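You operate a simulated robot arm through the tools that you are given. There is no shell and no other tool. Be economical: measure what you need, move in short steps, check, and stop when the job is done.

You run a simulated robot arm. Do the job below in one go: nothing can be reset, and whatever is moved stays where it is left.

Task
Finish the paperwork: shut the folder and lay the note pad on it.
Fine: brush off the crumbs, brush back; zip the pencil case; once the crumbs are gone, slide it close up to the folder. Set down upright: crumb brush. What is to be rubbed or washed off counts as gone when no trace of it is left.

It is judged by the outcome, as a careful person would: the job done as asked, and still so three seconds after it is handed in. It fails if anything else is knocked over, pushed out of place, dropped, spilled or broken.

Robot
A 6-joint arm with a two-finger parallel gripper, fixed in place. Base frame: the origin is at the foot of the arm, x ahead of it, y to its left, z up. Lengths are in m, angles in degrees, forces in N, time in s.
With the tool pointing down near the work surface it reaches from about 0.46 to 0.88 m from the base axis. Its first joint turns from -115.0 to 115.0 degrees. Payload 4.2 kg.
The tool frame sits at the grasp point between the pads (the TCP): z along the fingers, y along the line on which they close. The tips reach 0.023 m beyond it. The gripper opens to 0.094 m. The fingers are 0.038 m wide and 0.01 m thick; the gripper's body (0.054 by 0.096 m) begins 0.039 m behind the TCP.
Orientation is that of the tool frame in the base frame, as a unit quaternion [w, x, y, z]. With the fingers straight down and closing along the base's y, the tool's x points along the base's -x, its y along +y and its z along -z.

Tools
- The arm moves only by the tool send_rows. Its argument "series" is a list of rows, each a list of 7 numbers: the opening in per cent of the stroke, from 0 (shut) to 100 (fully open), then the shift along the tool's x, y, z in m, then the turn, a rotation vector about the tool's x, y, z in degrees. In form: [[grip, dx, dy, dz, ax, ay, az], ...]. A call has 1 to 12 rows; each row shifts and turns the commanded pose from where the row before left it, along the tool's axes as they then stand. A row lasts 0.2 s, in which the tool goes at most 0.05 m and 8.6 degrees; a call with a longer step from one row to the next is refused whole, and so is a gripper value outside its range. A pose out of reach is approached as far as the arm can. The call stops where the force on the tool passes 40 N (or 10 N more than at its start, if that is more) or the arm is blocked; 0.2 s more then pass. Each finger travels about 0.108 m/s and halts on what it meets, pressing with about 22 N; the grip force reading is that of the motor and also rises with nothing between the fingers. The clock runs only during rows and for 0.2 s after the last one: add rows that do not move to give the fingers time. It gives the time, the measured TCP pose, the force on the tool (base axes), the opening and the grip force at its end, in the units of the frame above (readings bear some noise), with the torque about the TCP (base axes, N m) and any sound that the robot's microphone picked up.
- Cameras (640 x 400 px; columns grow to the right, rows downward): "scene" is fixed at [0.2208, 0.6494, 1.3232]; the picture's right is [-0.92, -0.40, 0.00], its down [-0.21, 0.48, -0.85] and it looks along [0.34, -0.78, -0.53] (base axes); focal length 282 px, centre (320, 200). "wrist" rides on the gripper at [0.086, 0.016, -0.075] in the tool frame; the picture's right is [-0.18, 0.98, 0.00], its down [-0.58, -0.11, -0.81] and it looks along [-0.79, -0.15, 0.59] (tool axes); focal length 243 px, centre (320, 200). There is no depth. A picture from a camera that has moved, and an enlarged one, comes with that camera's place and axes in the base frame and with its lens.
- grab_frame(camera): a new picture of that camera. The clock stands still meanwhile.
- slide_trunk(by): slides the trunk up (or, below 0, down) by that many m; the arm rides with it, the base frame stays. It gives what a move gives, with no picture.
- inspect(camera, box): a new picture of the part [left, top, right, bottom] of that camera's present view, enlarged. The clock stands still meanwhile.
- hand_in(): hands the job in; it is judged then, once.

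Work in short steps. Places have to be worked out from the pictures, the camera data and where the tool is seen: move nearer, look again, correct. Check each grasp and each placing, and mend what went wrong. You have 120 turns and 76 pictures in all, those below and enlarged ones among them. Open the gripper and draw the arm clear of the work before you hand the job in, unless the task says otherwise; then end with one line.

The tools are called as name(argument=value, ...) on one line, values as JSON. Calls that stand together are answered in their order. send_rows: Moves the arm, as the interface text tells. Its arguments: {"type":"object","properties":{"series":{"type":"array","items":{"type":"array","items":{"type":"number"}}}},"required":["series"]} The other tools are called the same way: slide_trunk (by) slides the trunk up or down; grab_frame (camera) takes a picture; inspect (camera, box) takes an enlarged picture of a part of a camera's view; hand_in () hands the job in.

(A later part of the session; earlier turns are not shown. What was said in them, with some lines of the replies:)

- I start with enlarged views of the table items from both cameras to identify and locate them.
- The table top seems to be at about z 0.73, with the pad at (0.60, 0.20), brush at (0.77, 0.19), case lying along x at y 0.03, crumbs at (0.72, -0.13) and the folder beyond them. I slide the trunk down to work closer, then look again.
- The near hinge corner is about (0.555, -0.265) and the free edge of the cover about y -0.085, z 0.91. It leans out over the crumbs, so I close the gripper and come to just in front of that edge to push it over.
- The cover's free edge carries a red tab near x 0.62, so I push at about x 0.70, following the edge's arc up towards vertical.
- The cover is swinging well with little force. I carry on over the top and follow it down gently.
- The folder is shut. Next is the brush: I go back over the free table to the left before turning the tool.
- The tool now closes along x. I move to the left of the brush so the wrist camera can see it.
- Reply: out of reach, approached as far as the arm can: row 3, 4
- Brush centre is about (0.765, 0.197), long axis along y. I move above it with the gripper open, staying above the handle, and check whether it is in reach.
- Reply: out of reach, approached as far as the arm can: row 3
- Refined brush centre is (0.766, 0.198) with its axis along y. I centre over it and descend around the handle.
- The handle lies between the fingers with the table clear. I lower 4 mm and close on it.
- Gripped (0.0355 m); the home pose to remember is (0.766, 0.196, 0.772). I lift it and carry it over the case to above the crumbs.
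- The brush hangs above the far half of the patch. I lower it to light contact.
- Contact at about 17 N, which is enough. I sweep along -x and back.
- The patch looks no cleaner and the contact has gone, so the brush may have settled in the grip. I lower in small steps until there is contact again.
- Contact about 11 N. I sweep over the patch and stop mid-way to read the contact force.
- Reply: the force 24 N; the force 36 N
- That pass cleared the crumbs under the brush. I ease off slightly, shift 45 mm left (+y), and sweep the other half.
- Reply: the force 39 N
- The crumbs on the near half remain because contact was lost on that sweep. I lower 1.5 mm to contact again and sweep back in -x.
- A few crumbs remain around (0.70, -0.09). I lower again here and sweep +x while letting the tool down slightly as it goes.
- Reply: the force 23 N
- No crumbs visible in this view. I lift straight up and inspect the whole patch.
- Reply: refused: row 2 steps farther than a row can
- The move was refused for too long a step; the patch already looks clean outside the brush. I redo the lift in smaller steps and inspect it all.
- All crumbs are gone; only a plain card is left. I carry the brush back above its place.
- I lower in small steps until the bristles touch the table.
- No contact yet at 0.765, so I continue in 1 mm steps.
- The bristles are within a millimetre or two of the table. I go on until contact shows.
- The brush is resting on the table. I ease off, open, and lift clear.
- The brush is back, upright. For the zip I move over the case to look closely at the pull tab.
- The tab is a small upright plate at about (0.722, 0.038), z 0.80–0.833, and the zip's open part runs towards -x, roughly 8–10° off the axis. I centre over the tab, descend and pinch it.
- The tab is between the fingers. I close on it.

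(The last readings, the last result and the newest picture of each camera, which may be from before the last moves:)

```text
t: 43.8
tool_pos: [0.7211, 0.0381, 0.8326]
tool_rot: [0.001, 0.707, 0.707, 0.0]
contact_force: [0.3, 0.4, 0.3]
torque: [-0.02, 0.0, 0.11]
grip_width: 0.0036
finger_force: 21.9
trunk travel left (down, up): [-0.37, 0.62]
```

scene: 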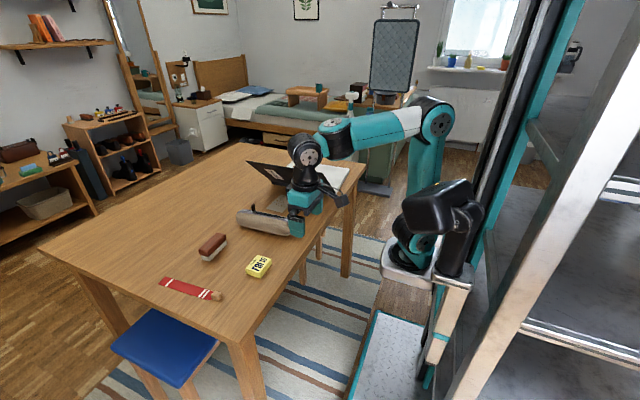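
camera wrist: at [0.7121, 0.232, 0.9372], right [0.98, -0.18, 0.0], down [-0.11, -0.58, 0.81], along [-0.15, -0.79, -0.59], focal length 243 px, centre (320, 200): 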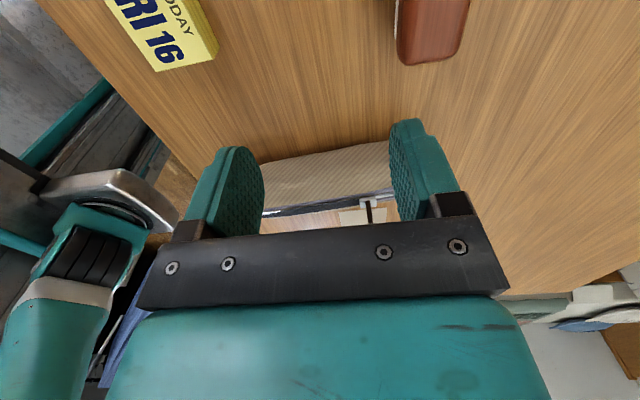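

Tab held (3.6 mm). I pull a first 3 cm along the zip and check the forces.

send_rows(series=[[0, -0.001, -0.01, 0, 0, 0, 0], [0, -0.0015, -0.01, 0, 0, 0, 0], [0, -0.0015, -0.01, 0, 0, 0, 0]])

inspect(camera="wrist", box=[160, 40, 480, 240])

inspect(camera="scene", box=[220, 190, 320, 250])

```text
t: 44.6
tool_pos: [0.6912, 0.0343, 0.8312]
tool_rot: [0.0, 0.707, 0.707, 0.001]
contact_force: [0.2, 1.5, 2.0]
torque: [0.06, 0.02, -0.04]
grip_width: 0.0035
finger_force: 21.9
trunk travel left (down, up): [-0.37, 0.62]
```

```text
2.00 times, centred on (320, 140) of wrist
camera zoom: at [0.7059, 0.1195, 0.906], right [0.98, -0.18, 0.0], down [-0.11, -0.58, 0.81], along [-0.15, -0.79, -0.59], focal length 485 px, centre (320, 320)
```

zoom: 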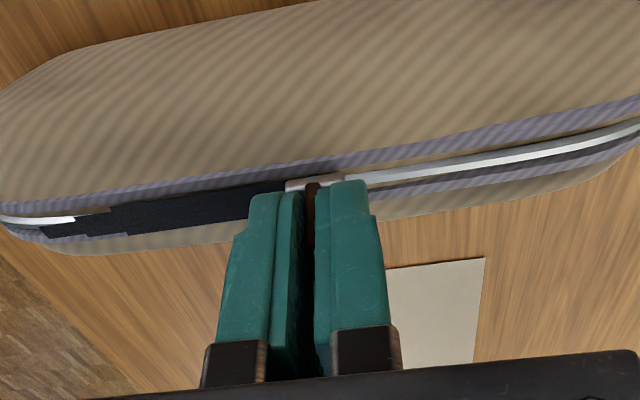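

```text
6.40 times, centred on (270, 220) of scene
camera zoom: at [0.2208, 0.6494, 1.3232], right [-0.92, -0.4, 0.0], down [-0.21, 0.48, -0.85], along [0.34, -0.78, -0.53], focal length 1806 px, centre (640, 72)
```

zoom: 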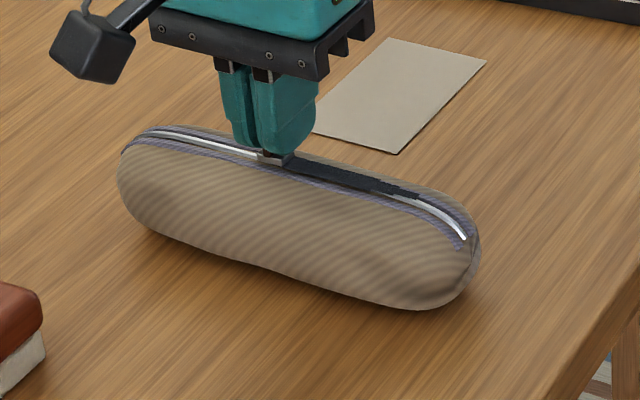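

The zip closes and the case hardly moves. I keep pulling along -x in small steps.

send_rows(series=[[0, 0, -0.01, 0, 0, 0, 0], [0, 0, -0.01, 0, 0, 0, 0], [0, 0, -0.01, 0, 0, 0, 0], [0, 0, -0.01, 0, 0, 0, 0], [0, 0, -0.01, 0, 0, 0, 0]])

inspect(camera="wrist", box=[160, 40, 480, 240])

inspect(camera="scene", box=[220, 190, 320, 250])

```text
t: 45.8
tool_pos: [0.6409, 0.0346, 0.8317]
tool_rot: [0.0, 0.707, 0.707, 0.0]
contact_force: [0.6, 2.8, 6.7]
torque: [0.14, -0.02, -0.03]
grip_width: 0.0034
finger_force: 22.1
trunk travel left (down, up): [-0.37, 0.62]
```

```text
2.00 times, centred on (320, 140) of wrist
camera zoom: at [0.6557, 0.1193, 0.906], right [0.98, -0.18, 0.0], down [-0.11, -0.58, 0.81], along [-0.15, -0.79, -0.59], focal length 485 px, centre (320, 320)
```

zoom: 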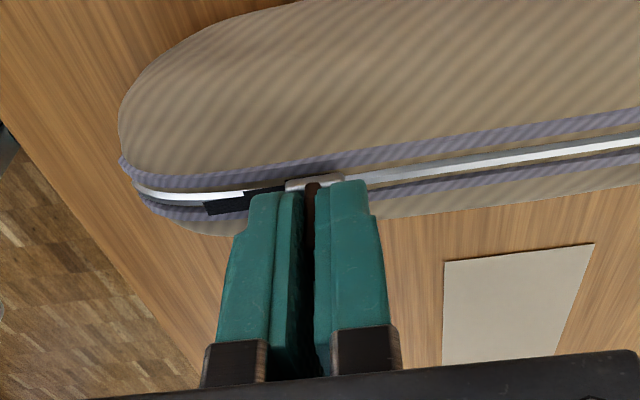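

```text
6.40 times, centred on (270, 220) of scene
camera zoom: at [0.2208, 0.6494, 1.3232], right [-0.92, -0.4, 0.0], down [-0.21, 0.48, -0.85], along [0.34, -0.78, -0.53], focal length 1806 px, centre (640, 72)
```

zoom: 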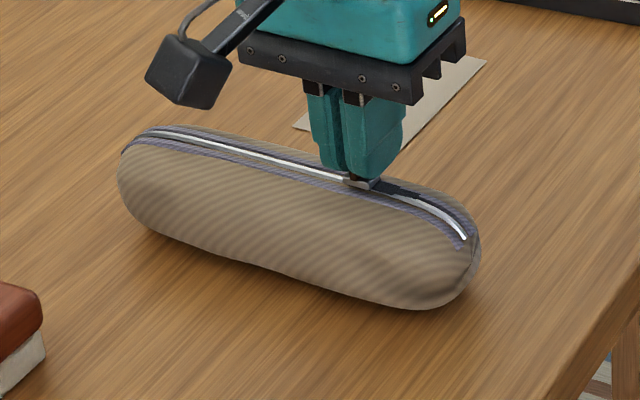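

About 3 cm of opening remains; I continue to the end of the zip.

send_rows(series=[[0, 0, -0.008, 0, 0, 0, 0], [0, 0, -0.008, 0, 0, 0, 0], [0, 0, -0.008, 0, 0, 0, 0]])

send_rows(series=[[0, 0, -0.004, 0, 0, 0, 0], [0, 0, -0.004, 0, 0, 0, 0]])

inspect(camera="wrist", box=[160, 40, 480, 240])

inspect(camera="scene", box=[220, 190, 320, 250])

```text
t: 46.6
tool_pos: [0.6173, 0.0333, 0.8322]
tool_rot: [0.001, 0.707, 0.707, 0.001]
contact_force: [-0.3, 2.3, 8.2]
torque: [0.05, 0.02, -0.05]
grip_width: 0.0035
finger_force: 22.2
trunk travel left (down, up): [-0.37, 0.62]
```

```text
t: 47.2
tool_pos: [0.6086, 0.0335, 0.832]
tool_rot: [0.0, 0.707, 0.707, -0.001]
contact_force: [0.7, 2.8, 8.5]
torque: [0.12, 0.01, -0.01]
grip_width: 0.0036
finger_force: 21.9
trunk travel left (down, up): [-0.37, 0.62]
```

```text
2.00 times, centred on (320, 140) of wrist
camera zoom: at [0.6234, 0.1191, 0.9059], right [0.98, -0.18, 0.0], down [-0.11, -0.58, 0.81], along [-0.15, -0.79, -0.59], focal length 485 px, centre (320, 320)
```

zoom: 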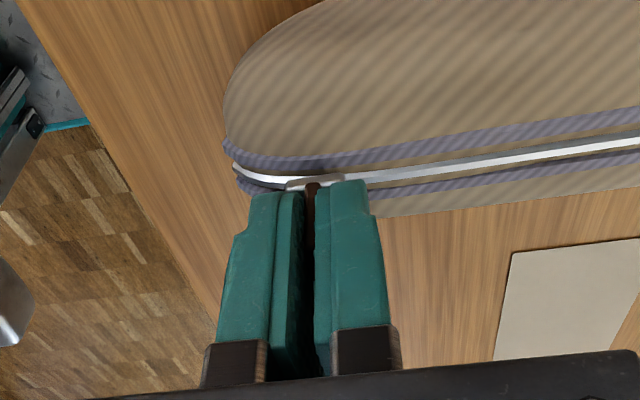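

```text
6.40 times, centred on (270, 220) of scene
camera zoom: at [0.2208, 0.6494, 1.3232], right [-0.92, -0.4, 0.0], down [-0.21, 0.48, -0.85], along [0.34, -0.78, -0.53], focal length 1806 px, centre (640, 72)
```

zoom: 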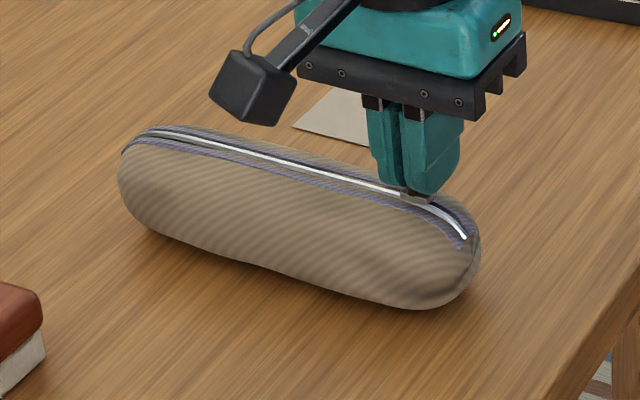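

No opening is visible now; I nudge a few more millimetres to reach the end stop.

send_rows(series=[[0, 0, -0.003, 0, 0, 0, 0], [0, 0, -0.003, 0, 0, 0, 0], [0, 0, -0.002, 0, 0, 0, 0]])

inspect(camera="wrist", box=[160, 40, 480, 240])

```text
t: 48.0
tool_pos: [0.6008, 0.0339, 0.8315]
tool_rot: [0.001, 0.707, 0.707, 0.0]
contact_force: [5.2, -1.7, 8.4]
torque: [-0.23, -0.24, 0.05]
grip_width: 0.0037
finger_force: 22.2
trunk travel left (down, up): [-0.37, 0.62]
```

```text
2.00 times, centred on (320, 140) of wrist
camera zoom: at [0.6162, 0.1186, 0.9058], right [0.98, -0.18, 0.0], down [-0.11, -0.58, 0.81], along [-0.15, -0.79, -0.59], focal length 485 px, centre (320, 320)
```

zoom: 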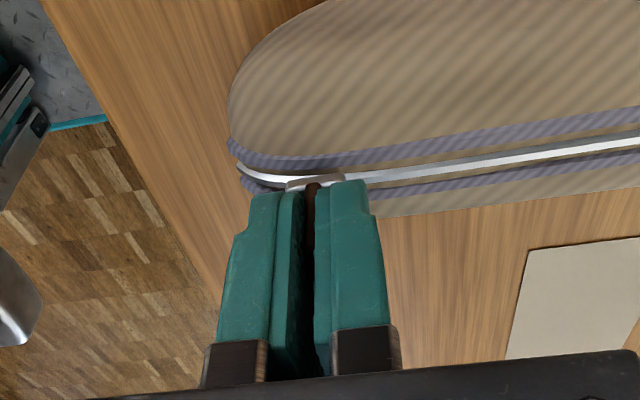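

The zip hit its end stop and the case is fully closed. I release the tab, lift, and go to the +y side of the case to prepare pushing it.

send_rows(series=[[0, 0, 0.002, 0, 0, 0, 0], [40, 0, 0, 0, 0, 0, 0], [40, 0, 0, 0, 0, 0, 0], [40, 0, 0, -0.03, 0, 0, 0], [40, 0, 0, -0.03, 0, 0, 0], [100, 0.03, 0.035, 0, 0, 0, 0], [100, 0.03, 0.035, 0, 0, 0, 0], [100, 0.035, 0.01, 0, 0, 0, 0], [100, 0.02, 0, 0, 0, 0, 0]])

grab_frame(camera="wrist")

inspect(camera="scene", box=[200, 140, 380, 275])

```text
t: 50.0
tool_pos: [0.6825, 0.1475, 0.8907]
tool_rot: [-0.001, 0.707, 0.707, 0.0]
contact_force: [0.2, 0.4, 0.1]
torque: [-0.01, 0.03, -0.01]
grip_width: 0.0939
finger_force: 0.1
trunk travel left (down, up): [-0.37, 0.62]
```

```text
32 pictures are left
camera wrist: at [0.698, 0.234, 0.9659], right [0.98, -0.18, 0.0], down [-0.11, -0.58, 0.81], along [-0.15, -0.79, -0.59], focal length 243 px, centre (320, 200)
```

wrist: 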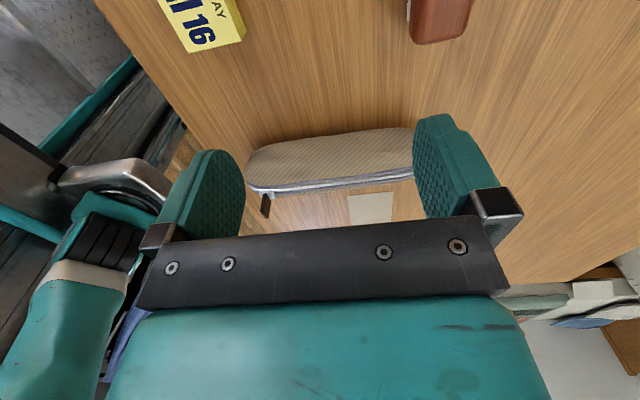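

```text
2.96 times, centred on (290, 208) of scene
camera zoom: at [0.2208, 0.6494, 1.3232], right [-0.92, -0.4, 0.0], down [-0.21, 0.48, -0.85], along [0.34, -0.78, -0.53], focal length 836 px, centre (409, 178)
```

zoom: 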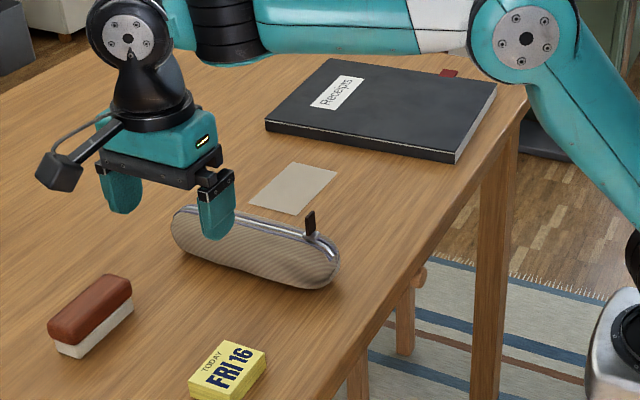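

The case spans x 0.572–0.789, with its +y side near y 0.065. I come down just beside it with the fingers wide apart so both push it squarely.

send_rows(series=[[100, -0.042, 0, 0, 0, 0, 0], [100, 0, 0, 0.04, 0, 0, 0], [100, 0, 0, 0.04, 0, 0, 0], [100, 0, 0, 0.033, 0, 0, 0], [100, 0, 0, 0, 0, 0, 0]])

grab_frame(camera="wrist")

inspect(camera="scene", box=[200, 140, 380, 275])

```text
t: 51.2
tool_pos: [0.683, 0.1071, 0.7787]
tool_rot: [0.0, 0.707, 0.707, 0.0]
contact_force: [0.4, 0.1, -0.9]
torque: [0.01, 0.01, -0.03]
grip_width: 0.094
finger_force: 0.0
trunk travel left (down, up): [-0.37, 0.62]
```

```text
30 pictures are left
camera wrist: at [0.6982, 0.1923, 0.8529], right [0.98, -0.18, 0.0], down [-0.11, -0.58, 0.81], along [-0.15, -0.79, -0.59], focal length 243 px, centre (320, 200)
```

wrist: 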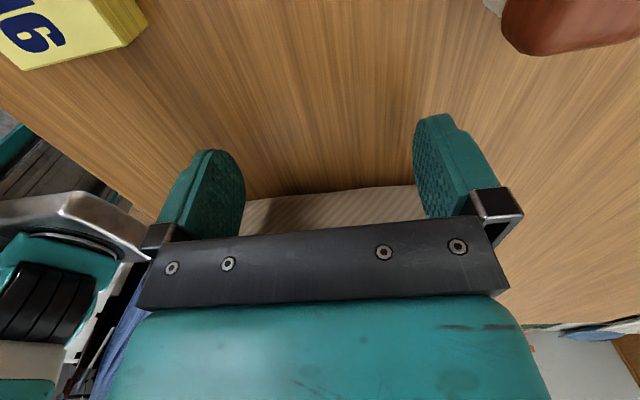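

```text
2.96 times, centred on (290, 208) of scene
camera zoom: at [0.2208, 0.6494, 1.3232], right [-0.92, -0.4, 0.0], down [-0.21, 0.48, -0.85], along [0.34, -0.78, -0.53], focal length 836 px, centre (409, 178)
```

zoom: 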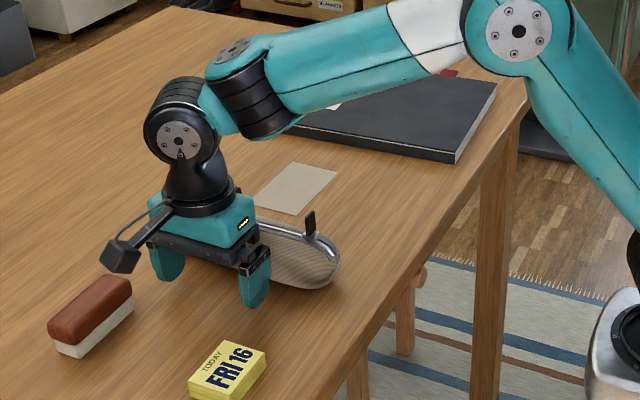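

I lower a bit more and push slowly in -y.

send_rows(series=[[100, 0, 0, 0.006, 0, 0, 0], [100, -0.015, 0, 0, 0, 0, 0], [100, -0.015, 0, 0, 0, 0, 0], [100, -0.015, 0, 0, 0, 0, 0], [100, -0.015, 0, 0, 0, 0, 0], [100, -0.015, 0, 0, 0, 0, 0], [100, -0.015, 0, 0, 0, 0, 0]])

inspect(camera="scene", box=[200, 140, 380, 275])

```text
t: 52.8
tool_pos: [0.6841, 0.0161, 0.7718]
tool_rot: [-0.001, 0.708, 0.707, 0.0]
contact_force: [-0.3, 0.9, 0.3]
torque: [-0.01, 0.02, -0.02]
grip_width: 0.0944
finger_force: 0.0
trunk travel left (down, up): [-0.37, 0.62]
```

```text
2.96 times, centred on (290, 208) of scene
camera zoom: at [0.2208, 0.6494, 1.3232], right [-0.92, -0.4, 0.0], down [-0.21, 0.48, -0.85], along [0.34, -0.78, -0.53], focal length 836 px, centre (409, 178)
```

zoom: 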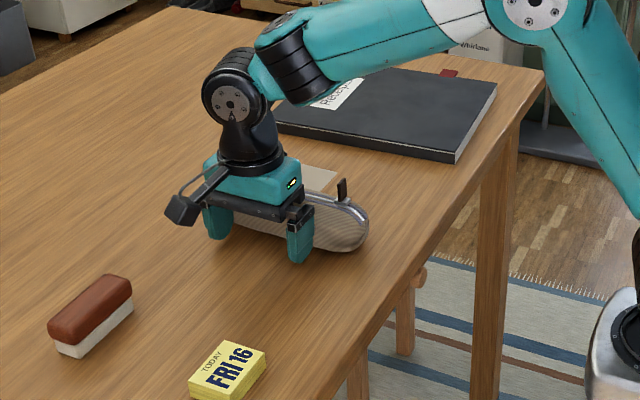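

The case slides squarely with hardly any force. I push on, stopping short of the folder to measure the gap.

send_rows(series=[[100, -0.015, 0, 0, 0, 0, 0], [100, -0.015, 0, 0, 0, 0, 0], [100, -0.015, 0, 0, 0, 0, 0], [100, -0.015, 0, 0, 0, 0, 0], [100, -0.015, 0, 0, 0, 0, 0], [100, -0.015, 0, 0, 0, 0, 0], [100, -0.015, 0, 0, 0, 0, 0], [100, -0.015, 0, 0, 0, 0, 0], [100, -0.01, 0, 0, 0, 0, 0]])

inspect(camera="scene", box=[220, 130, 380, 250])

grab_frame(camera="wrist")

```text
t: 54.8
tool_pos: [0.6828, -0.1132, 0.7711]
tool_rot: [-0.001, 0.708, 0.706, 0.0]
contact_force: [0.5, 0.5, 0.5]
torque: [-0.03, 0.0, -0.03]
grip_width: 0.0942
finger_force: 0.0
trunk travel left (down, up): [-0.37, 0.62]
```

```text
3.33 times, centred on (300, 190) of scene
camera zoom: at [0.2208, 0.6494, 1.3232], right [-0.92, -0.4, 0.0], down [-0.21, 0.48, -0.85], along [0.34, -0.78, -0.53], focal length 941 px, centre (387, 233)
```

zoom: 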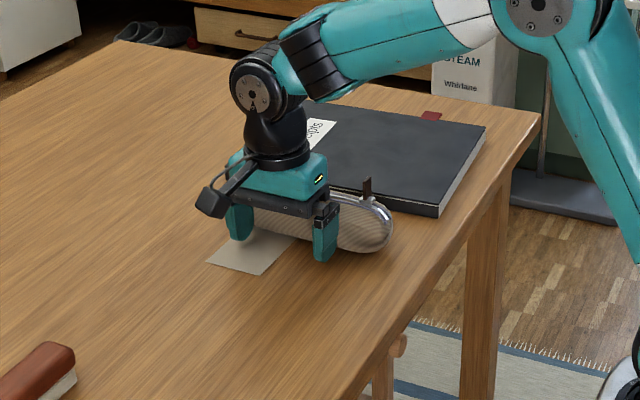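

```text
26 pictures are left
camera wrist: at [0.6976, -0.0281, 0.8467], right [0.98, -0.18, 0.0], down [-0.11, -0.58, 0.81], along [-0.15, -0.79, -0.59], focal length 243 px, centre (320, 200)
```

wrist: 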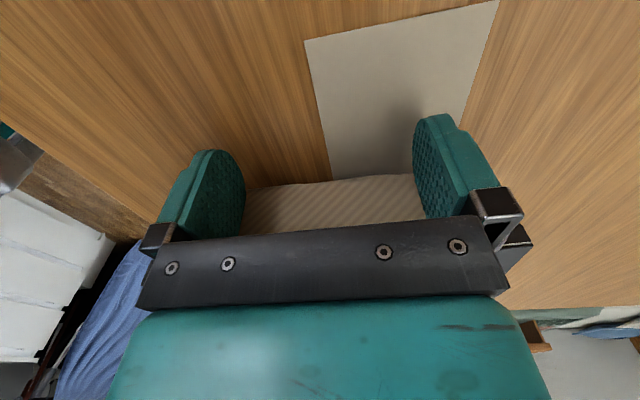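

The card stays put as the case slides over it. I push 2.5 cm more and look at the gap from the scene camera.

send_rows(series=[[100, -0.01, 0, 0, 0, 0, 0], [100, -0.01, 0, 0, 0, 0, 0], [100, -0.005, 0, 0, 0, 0, 0]])

inspect(camera="scene", box=[270, 150, 350, 210])

```text
t: 55.6
tool_pos: [0.6834, -0.1382, 0.7726]
tool_rot: [0.0, 0.707, 0.707, 0.0]
contact_force: [0.8, 1.3, -0.1]
torque: [0.01, 0.0, -0.04]
grip_width: 0.0937
finger_force: 0.0
trunk travel left (down, up): [-0.37, 0.62]
```

```text
6.67 times, centred on (310, 180) of scene
camera zoom: at [0.2208, 0.6494, 1.3232], right [-0.92, -0.4, 0.0], down [-0.21, 0.48, -0.85], along [0.34, -0.78, -0.53], focal length 1881 px, centre (387, 333)
```

zoom: 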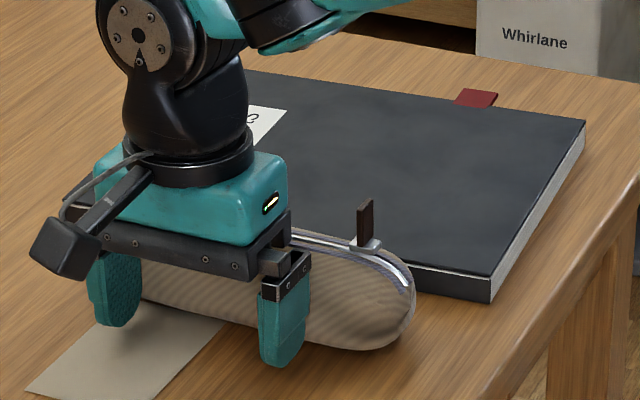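

The remaining gap is about 2 cm. I advance in small steps and watch the force.

send_rows(series=[[100, -0.005, 0, 0, 0, 0, 0], [100, -0.005, 0, 0, 0, 0, 0]])

send_rows(series=[[100, -0.003, 0, 0, 0, 0, 0], [100, -0.002, 0, 0, 0, 0, 0]])

inspect(camera="scene", box=[270, 150, 350, 210])

```text
t: 56.2
tool_pos: [0.6831, -0.1494, 0.7726]
tool_rot: [0.0, 0.706, 0.708, 0.0]
contact_force: [0.3, 0.7, 0.4]
torque: [-0.03, 0.03, -0.06]
grip_width: 0.0938
finger_force: 0.0
trunk travel left (down, up): [-0.37, 0.62]
```

```text
t: 56.8
tool_pos: [0.6828, -0.1533, 0.7727]
tool_rot: [0.0, 0.707, 0.708, 0.0]
contact_force: [-0.5, 1.1, 0.2]
torque: [-0.02, -0.03, -0.05]
grip_width: 0.0941
finger_force: 0.1
trunk travel left (down, up): [-0.37, 0.62]
```

```text
6.67 times, centred on (310, 180) of scene
camera zoom: at [0.2208, 0.6494, 1.3232], right [-0.92, -0.4, 0.0], down [-0.21, 0.48, -0.85], along [0.34, -0.78, -0.53], focal length 1881 px, centre (387, 333)
```

zoom: 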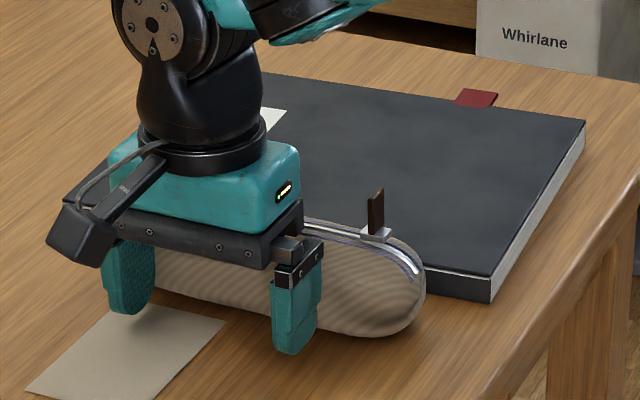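

The folder has not moved and the force is still only the case's friction. I go on a few millimetres at a time.

send_rows(series=[[100, -0.003, 0, 0, 0, 0, 0], [100, -0.002, 0, 0, 0, 0, 0]])

send_rows(series=[[100, -0.003, 0, 0, 0, 0, 0]])

inspect(camera="scene", box=[290, 165, 350, 210])

```text
t: 57.4
tool_pos: [0.6829, -0.157, 0.7726]
tool_rot: [0.0, 0.706, 0.708, 0.0]
contact_force: [-1.3, 5.2, 0.8]
torque: [-0.05, -0.07, 0.23]
grip_width: 0.0935
finger_force: 0.0
trunk travel left (down, up): [-0.37, 0.62]
```

```text
t: 57.8
tool_pos: [0.6824, -0.162, 0.7722]
tool_rot: [0.0, 0.706, 0.708, 0.001]
contact_force: [-1.3, 4.6, 1.3]
torque: [-0.04, -0.03, 0.25]
grip_width: 0.0935
finger_force: 0.0
trunk travel left (down, up): [-0.37, 0.62]
```

```text
8.89 times, centred on (320, 188) of scene
camera zoom: at [0.2208, 0.6494, 1.3232], right [-0.92, -0.4, 0.0], down [-0.21, 0.48, -0.85], along [0.34, -0.78, -0.53], focal length 2509 px, centre (320, 311)
```

zoom: 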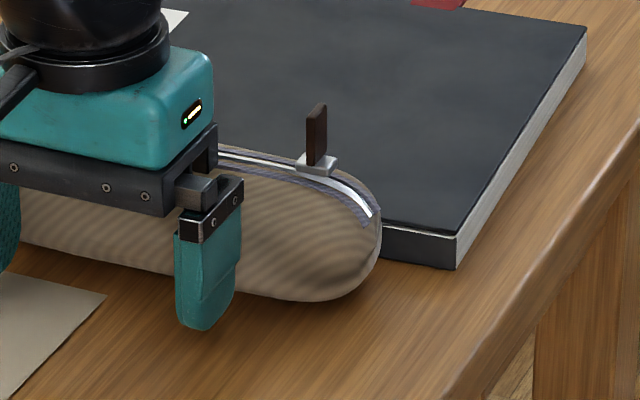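

The force rose to about 5 N, so the case touches the folder, and the folder's corner is where it was. I back off and lift.

send_rows(series=[[100, 0.02, 0, 0, 0, 0, 0], [100, 0.04, 0, 0, 0, 0, 0], [100, 0.02, 0, -0.04, 0, 0, 0], [100, 0, 0, -0.05, 0, 0, 0], [100, 0.04, 0, -0.02, 0, 0, 0], [100, 0.05, 0, 0, 0, 0, 0]])

inspect(camera="scene", box=[220, 130, 380, 250])

grab_frame(camera="wrist")

```text
t: 59.2
tool_pos: [0.6815, 0.0092, 0.8831]
tool_rot: [0.001, 0.708, 0.706, 0.0]
contact_force: [0.1, -0.4, -0.1]
torque: [0.03, -0.01, -0.01]
grip_width: 0.094
finger_force: 0.1
trunk travel left (down, up): [-0.37, 0.62]
```

```text
3.33 times, centred on (300, 190) of scene
camera zoom: at [0.2208, 0.6494, 1.3232], right [-0.92, -0.4, 0.0], down [-0.21, 0.48, -0.85], along [0.34, -0.78, -0.53], focal length 941 px, centre (387, 233)
```

zoom: 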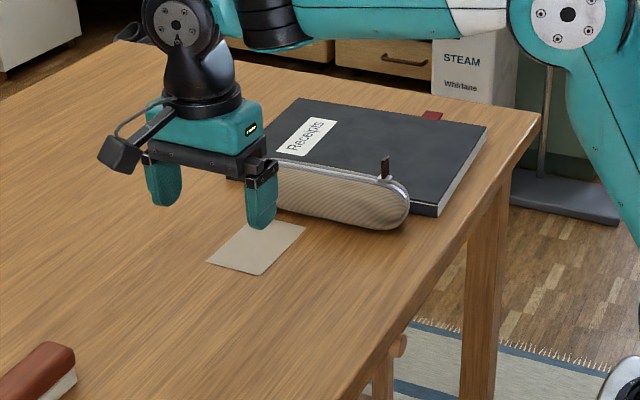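

```text
21 pictures are left
camera wrist: at [0.6971, 0.0941, 0.9574], right [0.98, -0.18, 0.0], down [-0.11, -0.58, 0.81], along [-0.15, -0.79, -0.59], focal length 243 px, centre (320, 200)
```

wrist: 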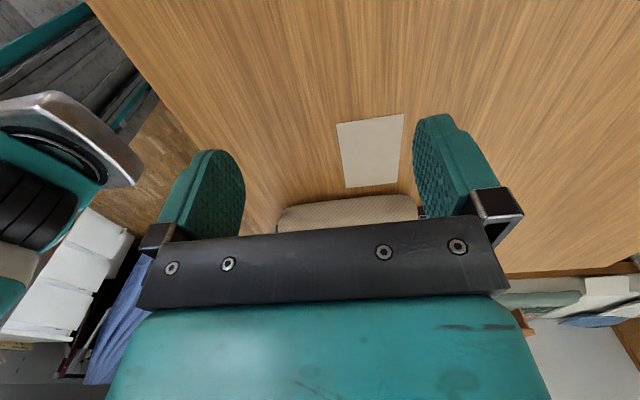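

Case done and the card stayed in place. The pad's top spans about x 0.58–0.63, y 0.163–0.219 at z ~0.755. I move above it and check.

send_rows(series=[[100, 0.035, -0.015, 0, 0, 0, 0], [100, 0.035, -0.015, 0, 0, 0, 0], [100, 0.035, -0.015, 0, 0, 0, 0], [100, 0.035, -0.015, 0, 0, 0, 0], [100, 0.042, -0.016, 0.01, 0, 0, 0], [100, 0, 0, 0.02, 0, 0, 0], [100, 0, 0, 0, 0, 0, 0]])

grab_frame(camera="wrist")

```text
t: 60.8
tool_pos: [0.6064, 0.19, 0.8521]
tool_rot: [0.0, 0.707, 0.707, 0.0]
contact_force: [-0.4, 0.5, -0.3]
torque: [0.0, 0.04, -0.03]
grip_width: 0.0941
finger_force: 0.1
trunk travel left (down, up): [-0.37, 0.62]
```

```text
20 pictures are left
camera wrist: at [0.6215, 0.2758, 0.9261], right [0.98, -0.18, 0.0], down [-0.11, -0.58, 0.81], along [-0.15, -0.79, -0.59], focal length 243 px, centre (320, 200)
```

wrist: 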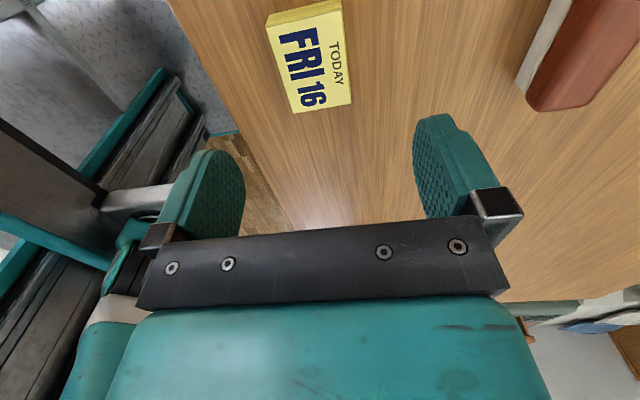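

Pad centre refined to (0.603, 0.197), square to the axes. I descend around it.

send_rows(series=[[100, 0.006, -0.003, 0.03, 0, 0, 0], [100, 0, 0, 0.03, 0, 0, 0], [100, 0, 0, 0.02, 0, 0, 0], [100, 0, 0, 0.007, 0, 0, 0], [100, 0, 0, 0, 0, 0, 0]])

inspect(camera="scene", box=[220, 230, 300, 290])

```text
t: 62.0
tool_pos: [0.6046, 0.1971, 0.764]
tool_rot: [0.0, 0.707, 0.707, 0.0]
contact_force: [1.1, -0.9, -0.1]
torque: [0.0, -0.03, 0.02]
grip_width: 0.0939
finger_force: 0.0
trunk travel left (down, up): [-0.37, 0.62]
```

```text
6.67 times, centred on (260, 260) of scene
camera zoom: at [0.2208, 0.6494, 1.3232], right [-0.92, -0.4, 0.0], down [-0.21, 0.48, -0.85], along [0.34, -0.78, -0.53], focal length 1881 px, centre (720, -200)
```

zoom: 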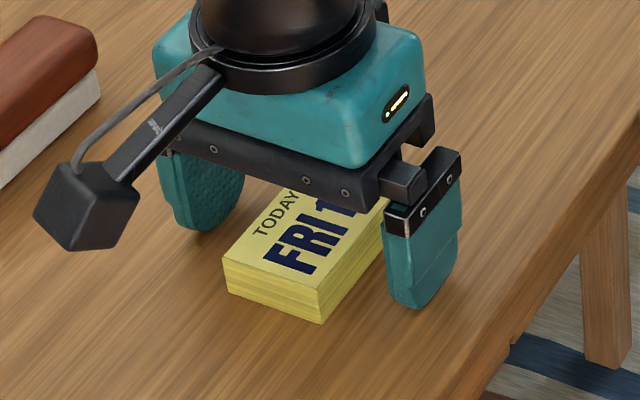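

The fingers straddle the pad low on its sides; I go 2 mm lower and close.

send_rows(series=[[100, 0, 0, 0.002, 0, 0, 0], [70, 0, 0, 0, 0, 0, 0], [40, 0, 0, 0, 0, 0, 0], [30, 0, 0, 0, 0, 0, 0], [30, 0, 0, 0, 0, 0, 0]])

send_rows(series=[[30, 0, 0, -0.03, 0, 0, 0], [30, 0, 0, -0.04, 0, 0, 0], [30, 0, 0, -0.045, 0, 0, 0], [30, 0, 0, 0, 0, 0, 0]])

inspect(camera="scene", box=[200, 180, 320, 270])

```text
t: 63.2
tool_pos: [0.6029, 0.1971, 0.763]
tool_rot: [0.001, 0.706, 0.708, 0.001]
contact_force: [-1.1, 0.5, 2.8]
torque: [-0.06, 0.02, -0.01]
grip_width: 0.0453
finger_force: 21.6
trunk travel left (down, up): [-0.37, 0.62]
```

```text
t: 64.2
tool_pos: [0.6022, 0.1958, 0.8786]
tool_rot: [0.0, 0.707, 0.707, 0.0]
contact_force: [-0.1, -0.4, 0.4]
torque: [-0.01, -0.03, 0.04]
grip_width: 0.0452
finger_force: 22.1
trunk travel left (down, up): [-0.37, 0.62]
```

```text
4.44 times, centred on (260, 225) of scene
camera zoom: at [0.2208, 0.6494, 1.3232], right [-0.92, -0.4, 0.0], down [-0.21, 0.48, -0.85], along [0.34, -0.78, -0.53], focal length 1254 px, centre (587, 89)
```

zoom: 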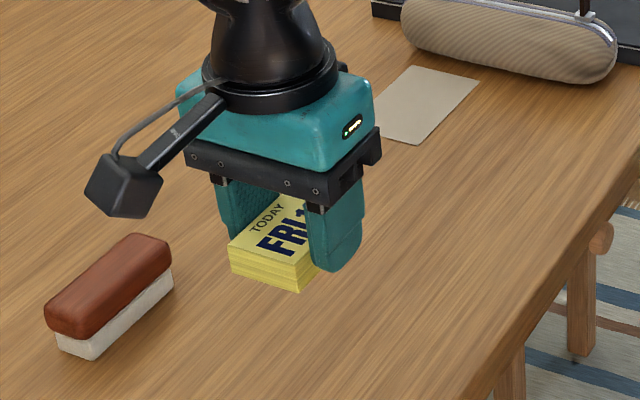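

The pad is held and lifted. I carry it over the case towards the middle of the folder.

send_rows(series=[[30, -0.04, 0.025, 0, 0, 0, 0], [30, -0.04, 0.025, 0, 0, 0, 0], [30, -0.04, 0.025, 0, 0, 0, 0], [30, -0.048, 0, 0, 0, 0, 0], [30, -0.048, 0, 0, 0, 0, 0], [30, -0.048, 0, 0, 0, 0, 0], [30, -0.048, 0, 0, 0, 0, 0], [30, -0.048, 0, 0, 0, 0, 0], [30, -0.048, 0, 0, 0, 0, 0], [30, -0.048, 0, 0, 0, 0, 0], [30, -0.048, 0, 0.008, 0, 0, 0], [30, -0.046, 0, 0.015, 0, 0, 0]])

send_rows(series=[[30, -0.015, 0, 0.01, 0, 0, 0], [30, 0, 0, 0, 0, 0, 0]])

inspect(camera="scene", box=[220, 110, 380, 230])

```text
t: 66.8
tool_pos: [0.6803, -0.3543, 0.8553]
tool_rot: [0.0, 0.706, 0.708, 0.0]
contact_force: [-0.1, 0.4, -1.0]
torque: [0.0, -0.03, -0.05]
grip_width: 0.0452
finger_force: 22.1
trunk travel left (down, up): [-0.37, 0.62]
```

```text
t: 67.4
tool_pos: [0.6803, -0.3698, 0.8446]
tool_rot: [0.0, 0.706, 0.708, 0.0]
contact_force: [0.4, 0.5, -1.4]
torque: [0.01, -0.01, -0.02]
grip_width: 0.0453
finger_force: 21.7
trunk travel left (down, up): [-0.37, 0.62]
```

```text
3.33 times, centred on (300, 170) of scene
camera zoom: at [0.2208, 0.6494, 1.3232], right [-0.92, -0.4, 0.0], down [-0.21, 0.48, -0.85], along [0.34, -0.78, -0.53], focal length 941 px, centre (387, 300)
```

zoom: 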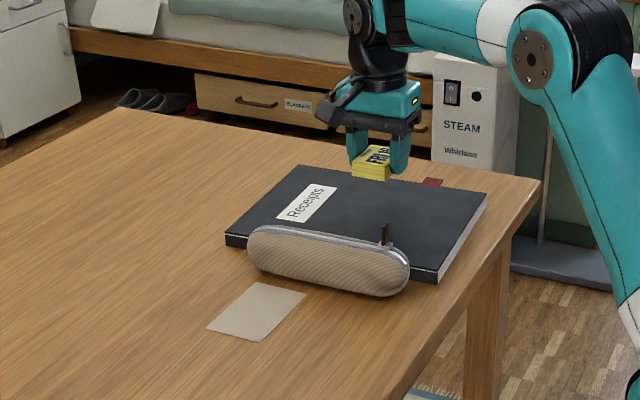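

The pad is above the folder's middle. I lower it, then use small steps until it touches.

send_rows(series=[[30, 0, 0, 0.02, 0, 0, 0], [30, 0, 0, 0.015, 0, 0, 0], [30, 0, 0, 0.005, 0, 0, 0]])

send_rows(series=[[30, 0, 0, 0.002, 0, 0, 0], [30, 0, 0, 0.002, 0, 0, 0]])

send_rows(series=[[30, 0, 0, 0.002, 0, 0, 0], [30, 0, 0, 0.002, 0, 0, 0]])

inspect(camera="scene", box=[280, 130, 360, 190])

```text
t: 68.2
tool_pos: [0.6793, -0.3676, 0.8056]
tool_rot: [0.0, 0.707, 0.707, 0.0]
contact_force: [0.5, 0.4, -0.5]
torque: [-0.02, -0.01, 0.01]
grip_width: 0.0453
finger_force: 22.0
trunk travel left (down, up): [-0.37, 0.62]
```

```text
t: 68.8
tool_pos: [0.6783, -0.3681, 0.8008]
tool_rot: [0.0, 0.707, 0.707, 0.0]
contact_force: [-0.3, 0.0, 0.1]
torque: [0.01, -0.01, 0.01]
grip_width: 0.0452
finger_force: 22.2
trunk travel left (down, up): [-0.37, 0.62]
```

```text
t: 69.4
tool_pos: [0.6798, -0.3669, 0.7974]
tool_rot: [0.0, 0.706, 0.708, -0.001]
contact_force: [-0.2, 0.1, -1.0]
torque: [0.02, 0.04, 0.05]
grip_width: 0.0456
finger_force: 22.0
trunk travel left (down, up): [-0.37, 0.62]
```

```text
6.67 times, centred on (320, 160) of scene
camera zoom: at [0.2208, 0.6494, 1.3232], right [-0.92, -0.4, 0.0], down [-0.21, 0.48, -0.85], along [0.34, -0.78, -0.53], focal length 1881 px, centre (320, 467)
```

zoom: 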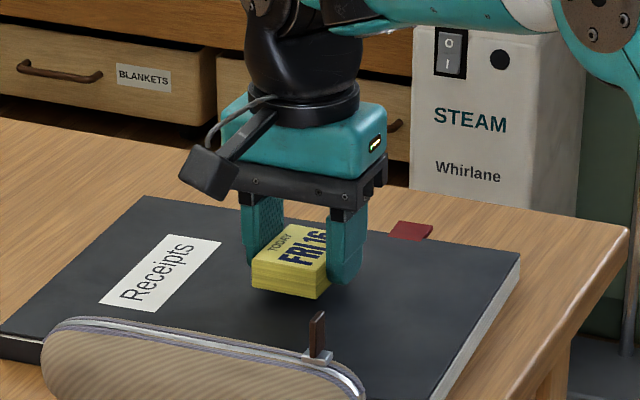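

Still a little above the cover; I continue in 2 mm steps.

send_rows(series=[[30, 0, 0, 0.002, 0, 0, 0], [30, 0, 0, 0.002, 0, 0, 0]])

send_rows(series=[[30, 0, 0, 0.002, 0, 0, 0], [30, 0, 0, 0.0015, 0, 0, 0]])

send_rows(series=[[30, 0, 0, 0.0015, 0, 0, 0], [30, 0, 0, 0.001, 0, 0, 0]])

```text
t: 70.0
tool_pos: [0.6797, -0.368, 0.7933]
tool_rot: [0.0, 0.707, 0.707, 0.001]
contact_force: [-0.7, -0.1, -1.1]
torque: [-0.01, 0.01, -0.06]
grip_width: 0.045
finger_force: 22.1
trunk travel left (down, up): [-0.37, 0.62]
```

```text
t: 70.6
tool_pos: [0.6788, -0.3704, 0.7892]
tool_rot: [0.0, 0.707, 0.707, 0.0]
contact_force: [0.2, 0.3, -0.5]
torque: [0.0, 0.03, 0.01]
grip_width: 0.0454
finger_force: 21.4
trunk travel left (down, up): [-0.37, 0.62]
```

```text
t: 71.2
tool_pos: [0.6795, -0.3687, 0.7865]
tool_rot: [0.0, 0.707, 0.707, 0.0]
contact_force: [0.3, 0.7, 0.0]
torque: [0.02, -0.01, 0.0]
grip_width: 0.0453
finger_force: 22.7
trunk travel left (down, up): [-0.37, 0.62]
```

No contact yet at 0.7865; I go on in 1 mm steps.

send_rows(series=[[30, 0, 0, 0.001, 0, 0, 0], [30, 0, 0, 0.001, 0, 0, 0]])

send_rows(series=[[30, 0, 0, 0.001, 0, 0, 0], [30, 0, 0, 0.001, 0, 0, 0]])

inspect(camera="scene", box=[280, 140, 360, 200])

```text
t: 71.8
tool_pos: [0.6802, -0.3684, 0.784]
tool_rot: [0.0, 0.707, 0.707, 0.001]
contact_force: [-0.1, 0.8, -0.5]
torque: [0.0, 0.02, -0.02]
grip_width: 0.0453
finger_force: 22.2
trunk travel left (down, up): [-0.37, 0.62]
```

```text
t: 72.4
tool_pos: [0.6787, -0.3679, 0.7842]
tool_rot: [0.0, 0.706, 0.708, 0.0]
contact_force: [1.0, 2.1, 7.8]
torque: [0.27, 0.15, -0.08]
grip_width: 0.0453
finger_force: 22.2
trunk travel left (down, up): [-0.37, 0.62]
```

```text
6.67 times, centred on (320, 170) of scene
camera zoom: at [0.2208, 0.6494, 1.3232], right [-0.92, -0.4, 0.0], down [-0.21, 0.48, -0.85], along [0.34, -0.78, -0.53], focal length 1881 px, centre (320, 400)
```

zoom: 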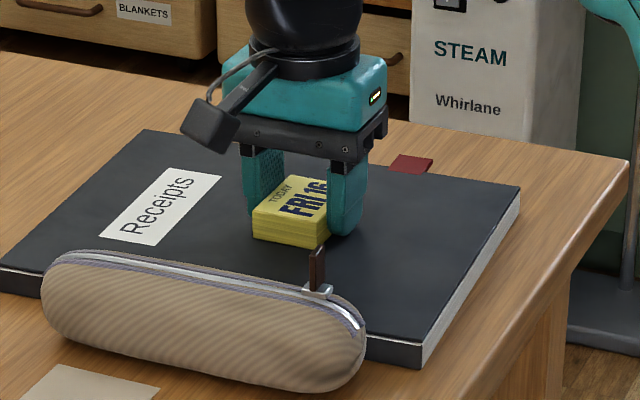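

The pad rests on the cover (8 N). I release, lift straight up, and draw the arm clear.

send_rows(series=[[30, 0, 0, -0.001, 0, 0, 0], [60, 0, 0, 0, 0, 0, 0], [85, 0, 0, 0, 0, 0, 0], [85, 0, 0, -0.02, 0, 0, 0], [85, 0, 0, -0.04, 0, 0, 0], [85, 0, -0.02, -0.04, 0, 0, 0], [85, 0.01, -0.03, -0.03, 0, 0, 0], [85, 0.04, -0.02, -0.01, 0, 0, 0], [85, 0.045, 0, -0.01, 0, 0, 0], [85, 0.045, 0, 0, 0, 0, 0], [85, 0.045, 0, 0, 0, 0, 0], [85, 0.045, 0, 0, 0, 0, 0]])

grab_frame(camera="scene")

```text
t: 75.0
tool_pos: [0.6072, -0.1388, 0.9348]
tool_rot: [0.0, 0.707, 0.707, 0.0]
contact_force: [0.4, 0.0, -0.6]
torque: [-0.02, -0.04, 0.01]
grip_width: 0.08
finger_force: 0.1
trunk travel left (down, up): [-0.37, 0.62]
```

```text
14 pictures are left
```

scene: 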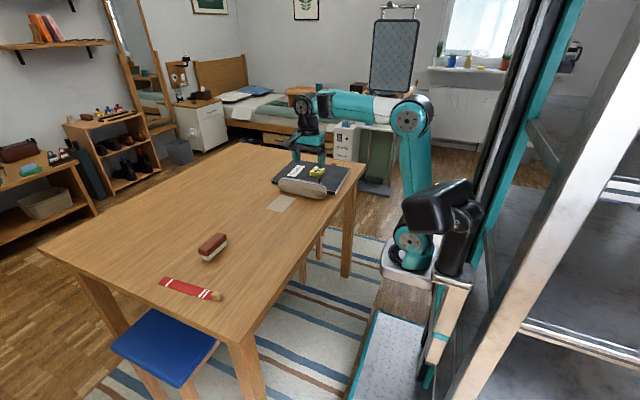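

Everything seems in place. I raise the trunk to clear the work and take a last close look.

slide_trunk(by=0.25)

inspect(camera="scene", box=[250, 140, 370, 230])

grab_frame(camera="wrist")

```text
t: 77.6
tool_pos: [0.6092, -0.1385, 1.1848]
tool_rot: [0.0, 0.707, 0.707, -0.001]
contact_force: [0.2, -0.4, -1.0]
torque: [0.0, 0.03, 0.03]
grip_width: 0.08
finger_force: 0.0
trunk travel left (down, up): [-0.62, 0.37]
```

```text
4.44 times, centred on (310, 185) of scene
camera zoom: at [0.2208, 0.6494, 1.3232], right [-0.92, -0.4, 0.0], down [-0.21, 0.48, -0.85], along [0.34, -0.78, -0.53], focal length 1254 px, centre (364, 267)
```

zoom: 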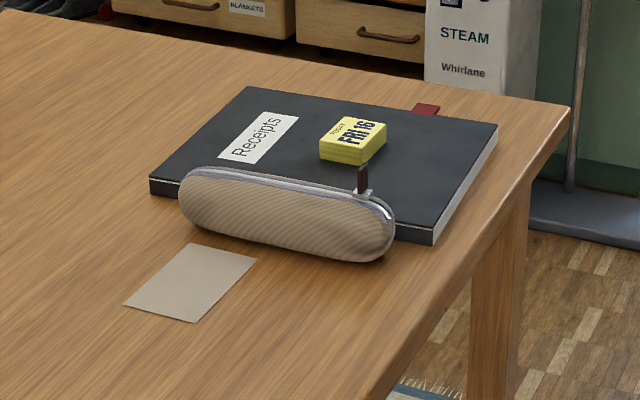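

```text
12 pictures are left
camera wrist: at [0.6235, -0.0531, 1.2599], right [0.98, -0.18, 0.0], down [-0.11, -0.58, 0.81], along [-0.15, -0.79, -0.59], focal length 243 px, centre (320, 200)
```

wrist: 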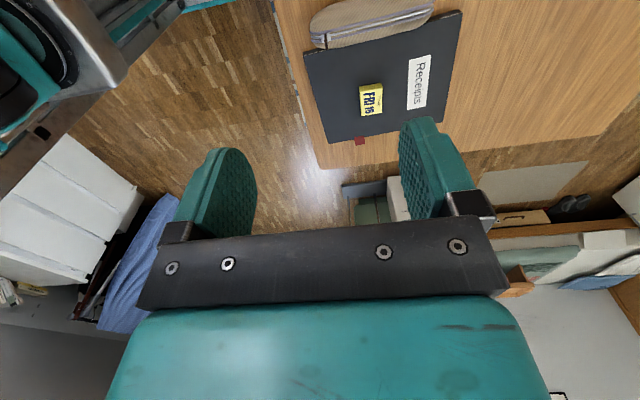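

The folder is shut with the pad on it, the zipped case lies against it, the card is clean, and the brush is back upright. The arm is clear with the gripper open, so I hand in.

hand_in()

```text
The job is handed in.
```

The folder is shut with the note pad on it, the crumbs are brushed off with the brush back upright in its place, and the zipped pencil case now touches the folder.
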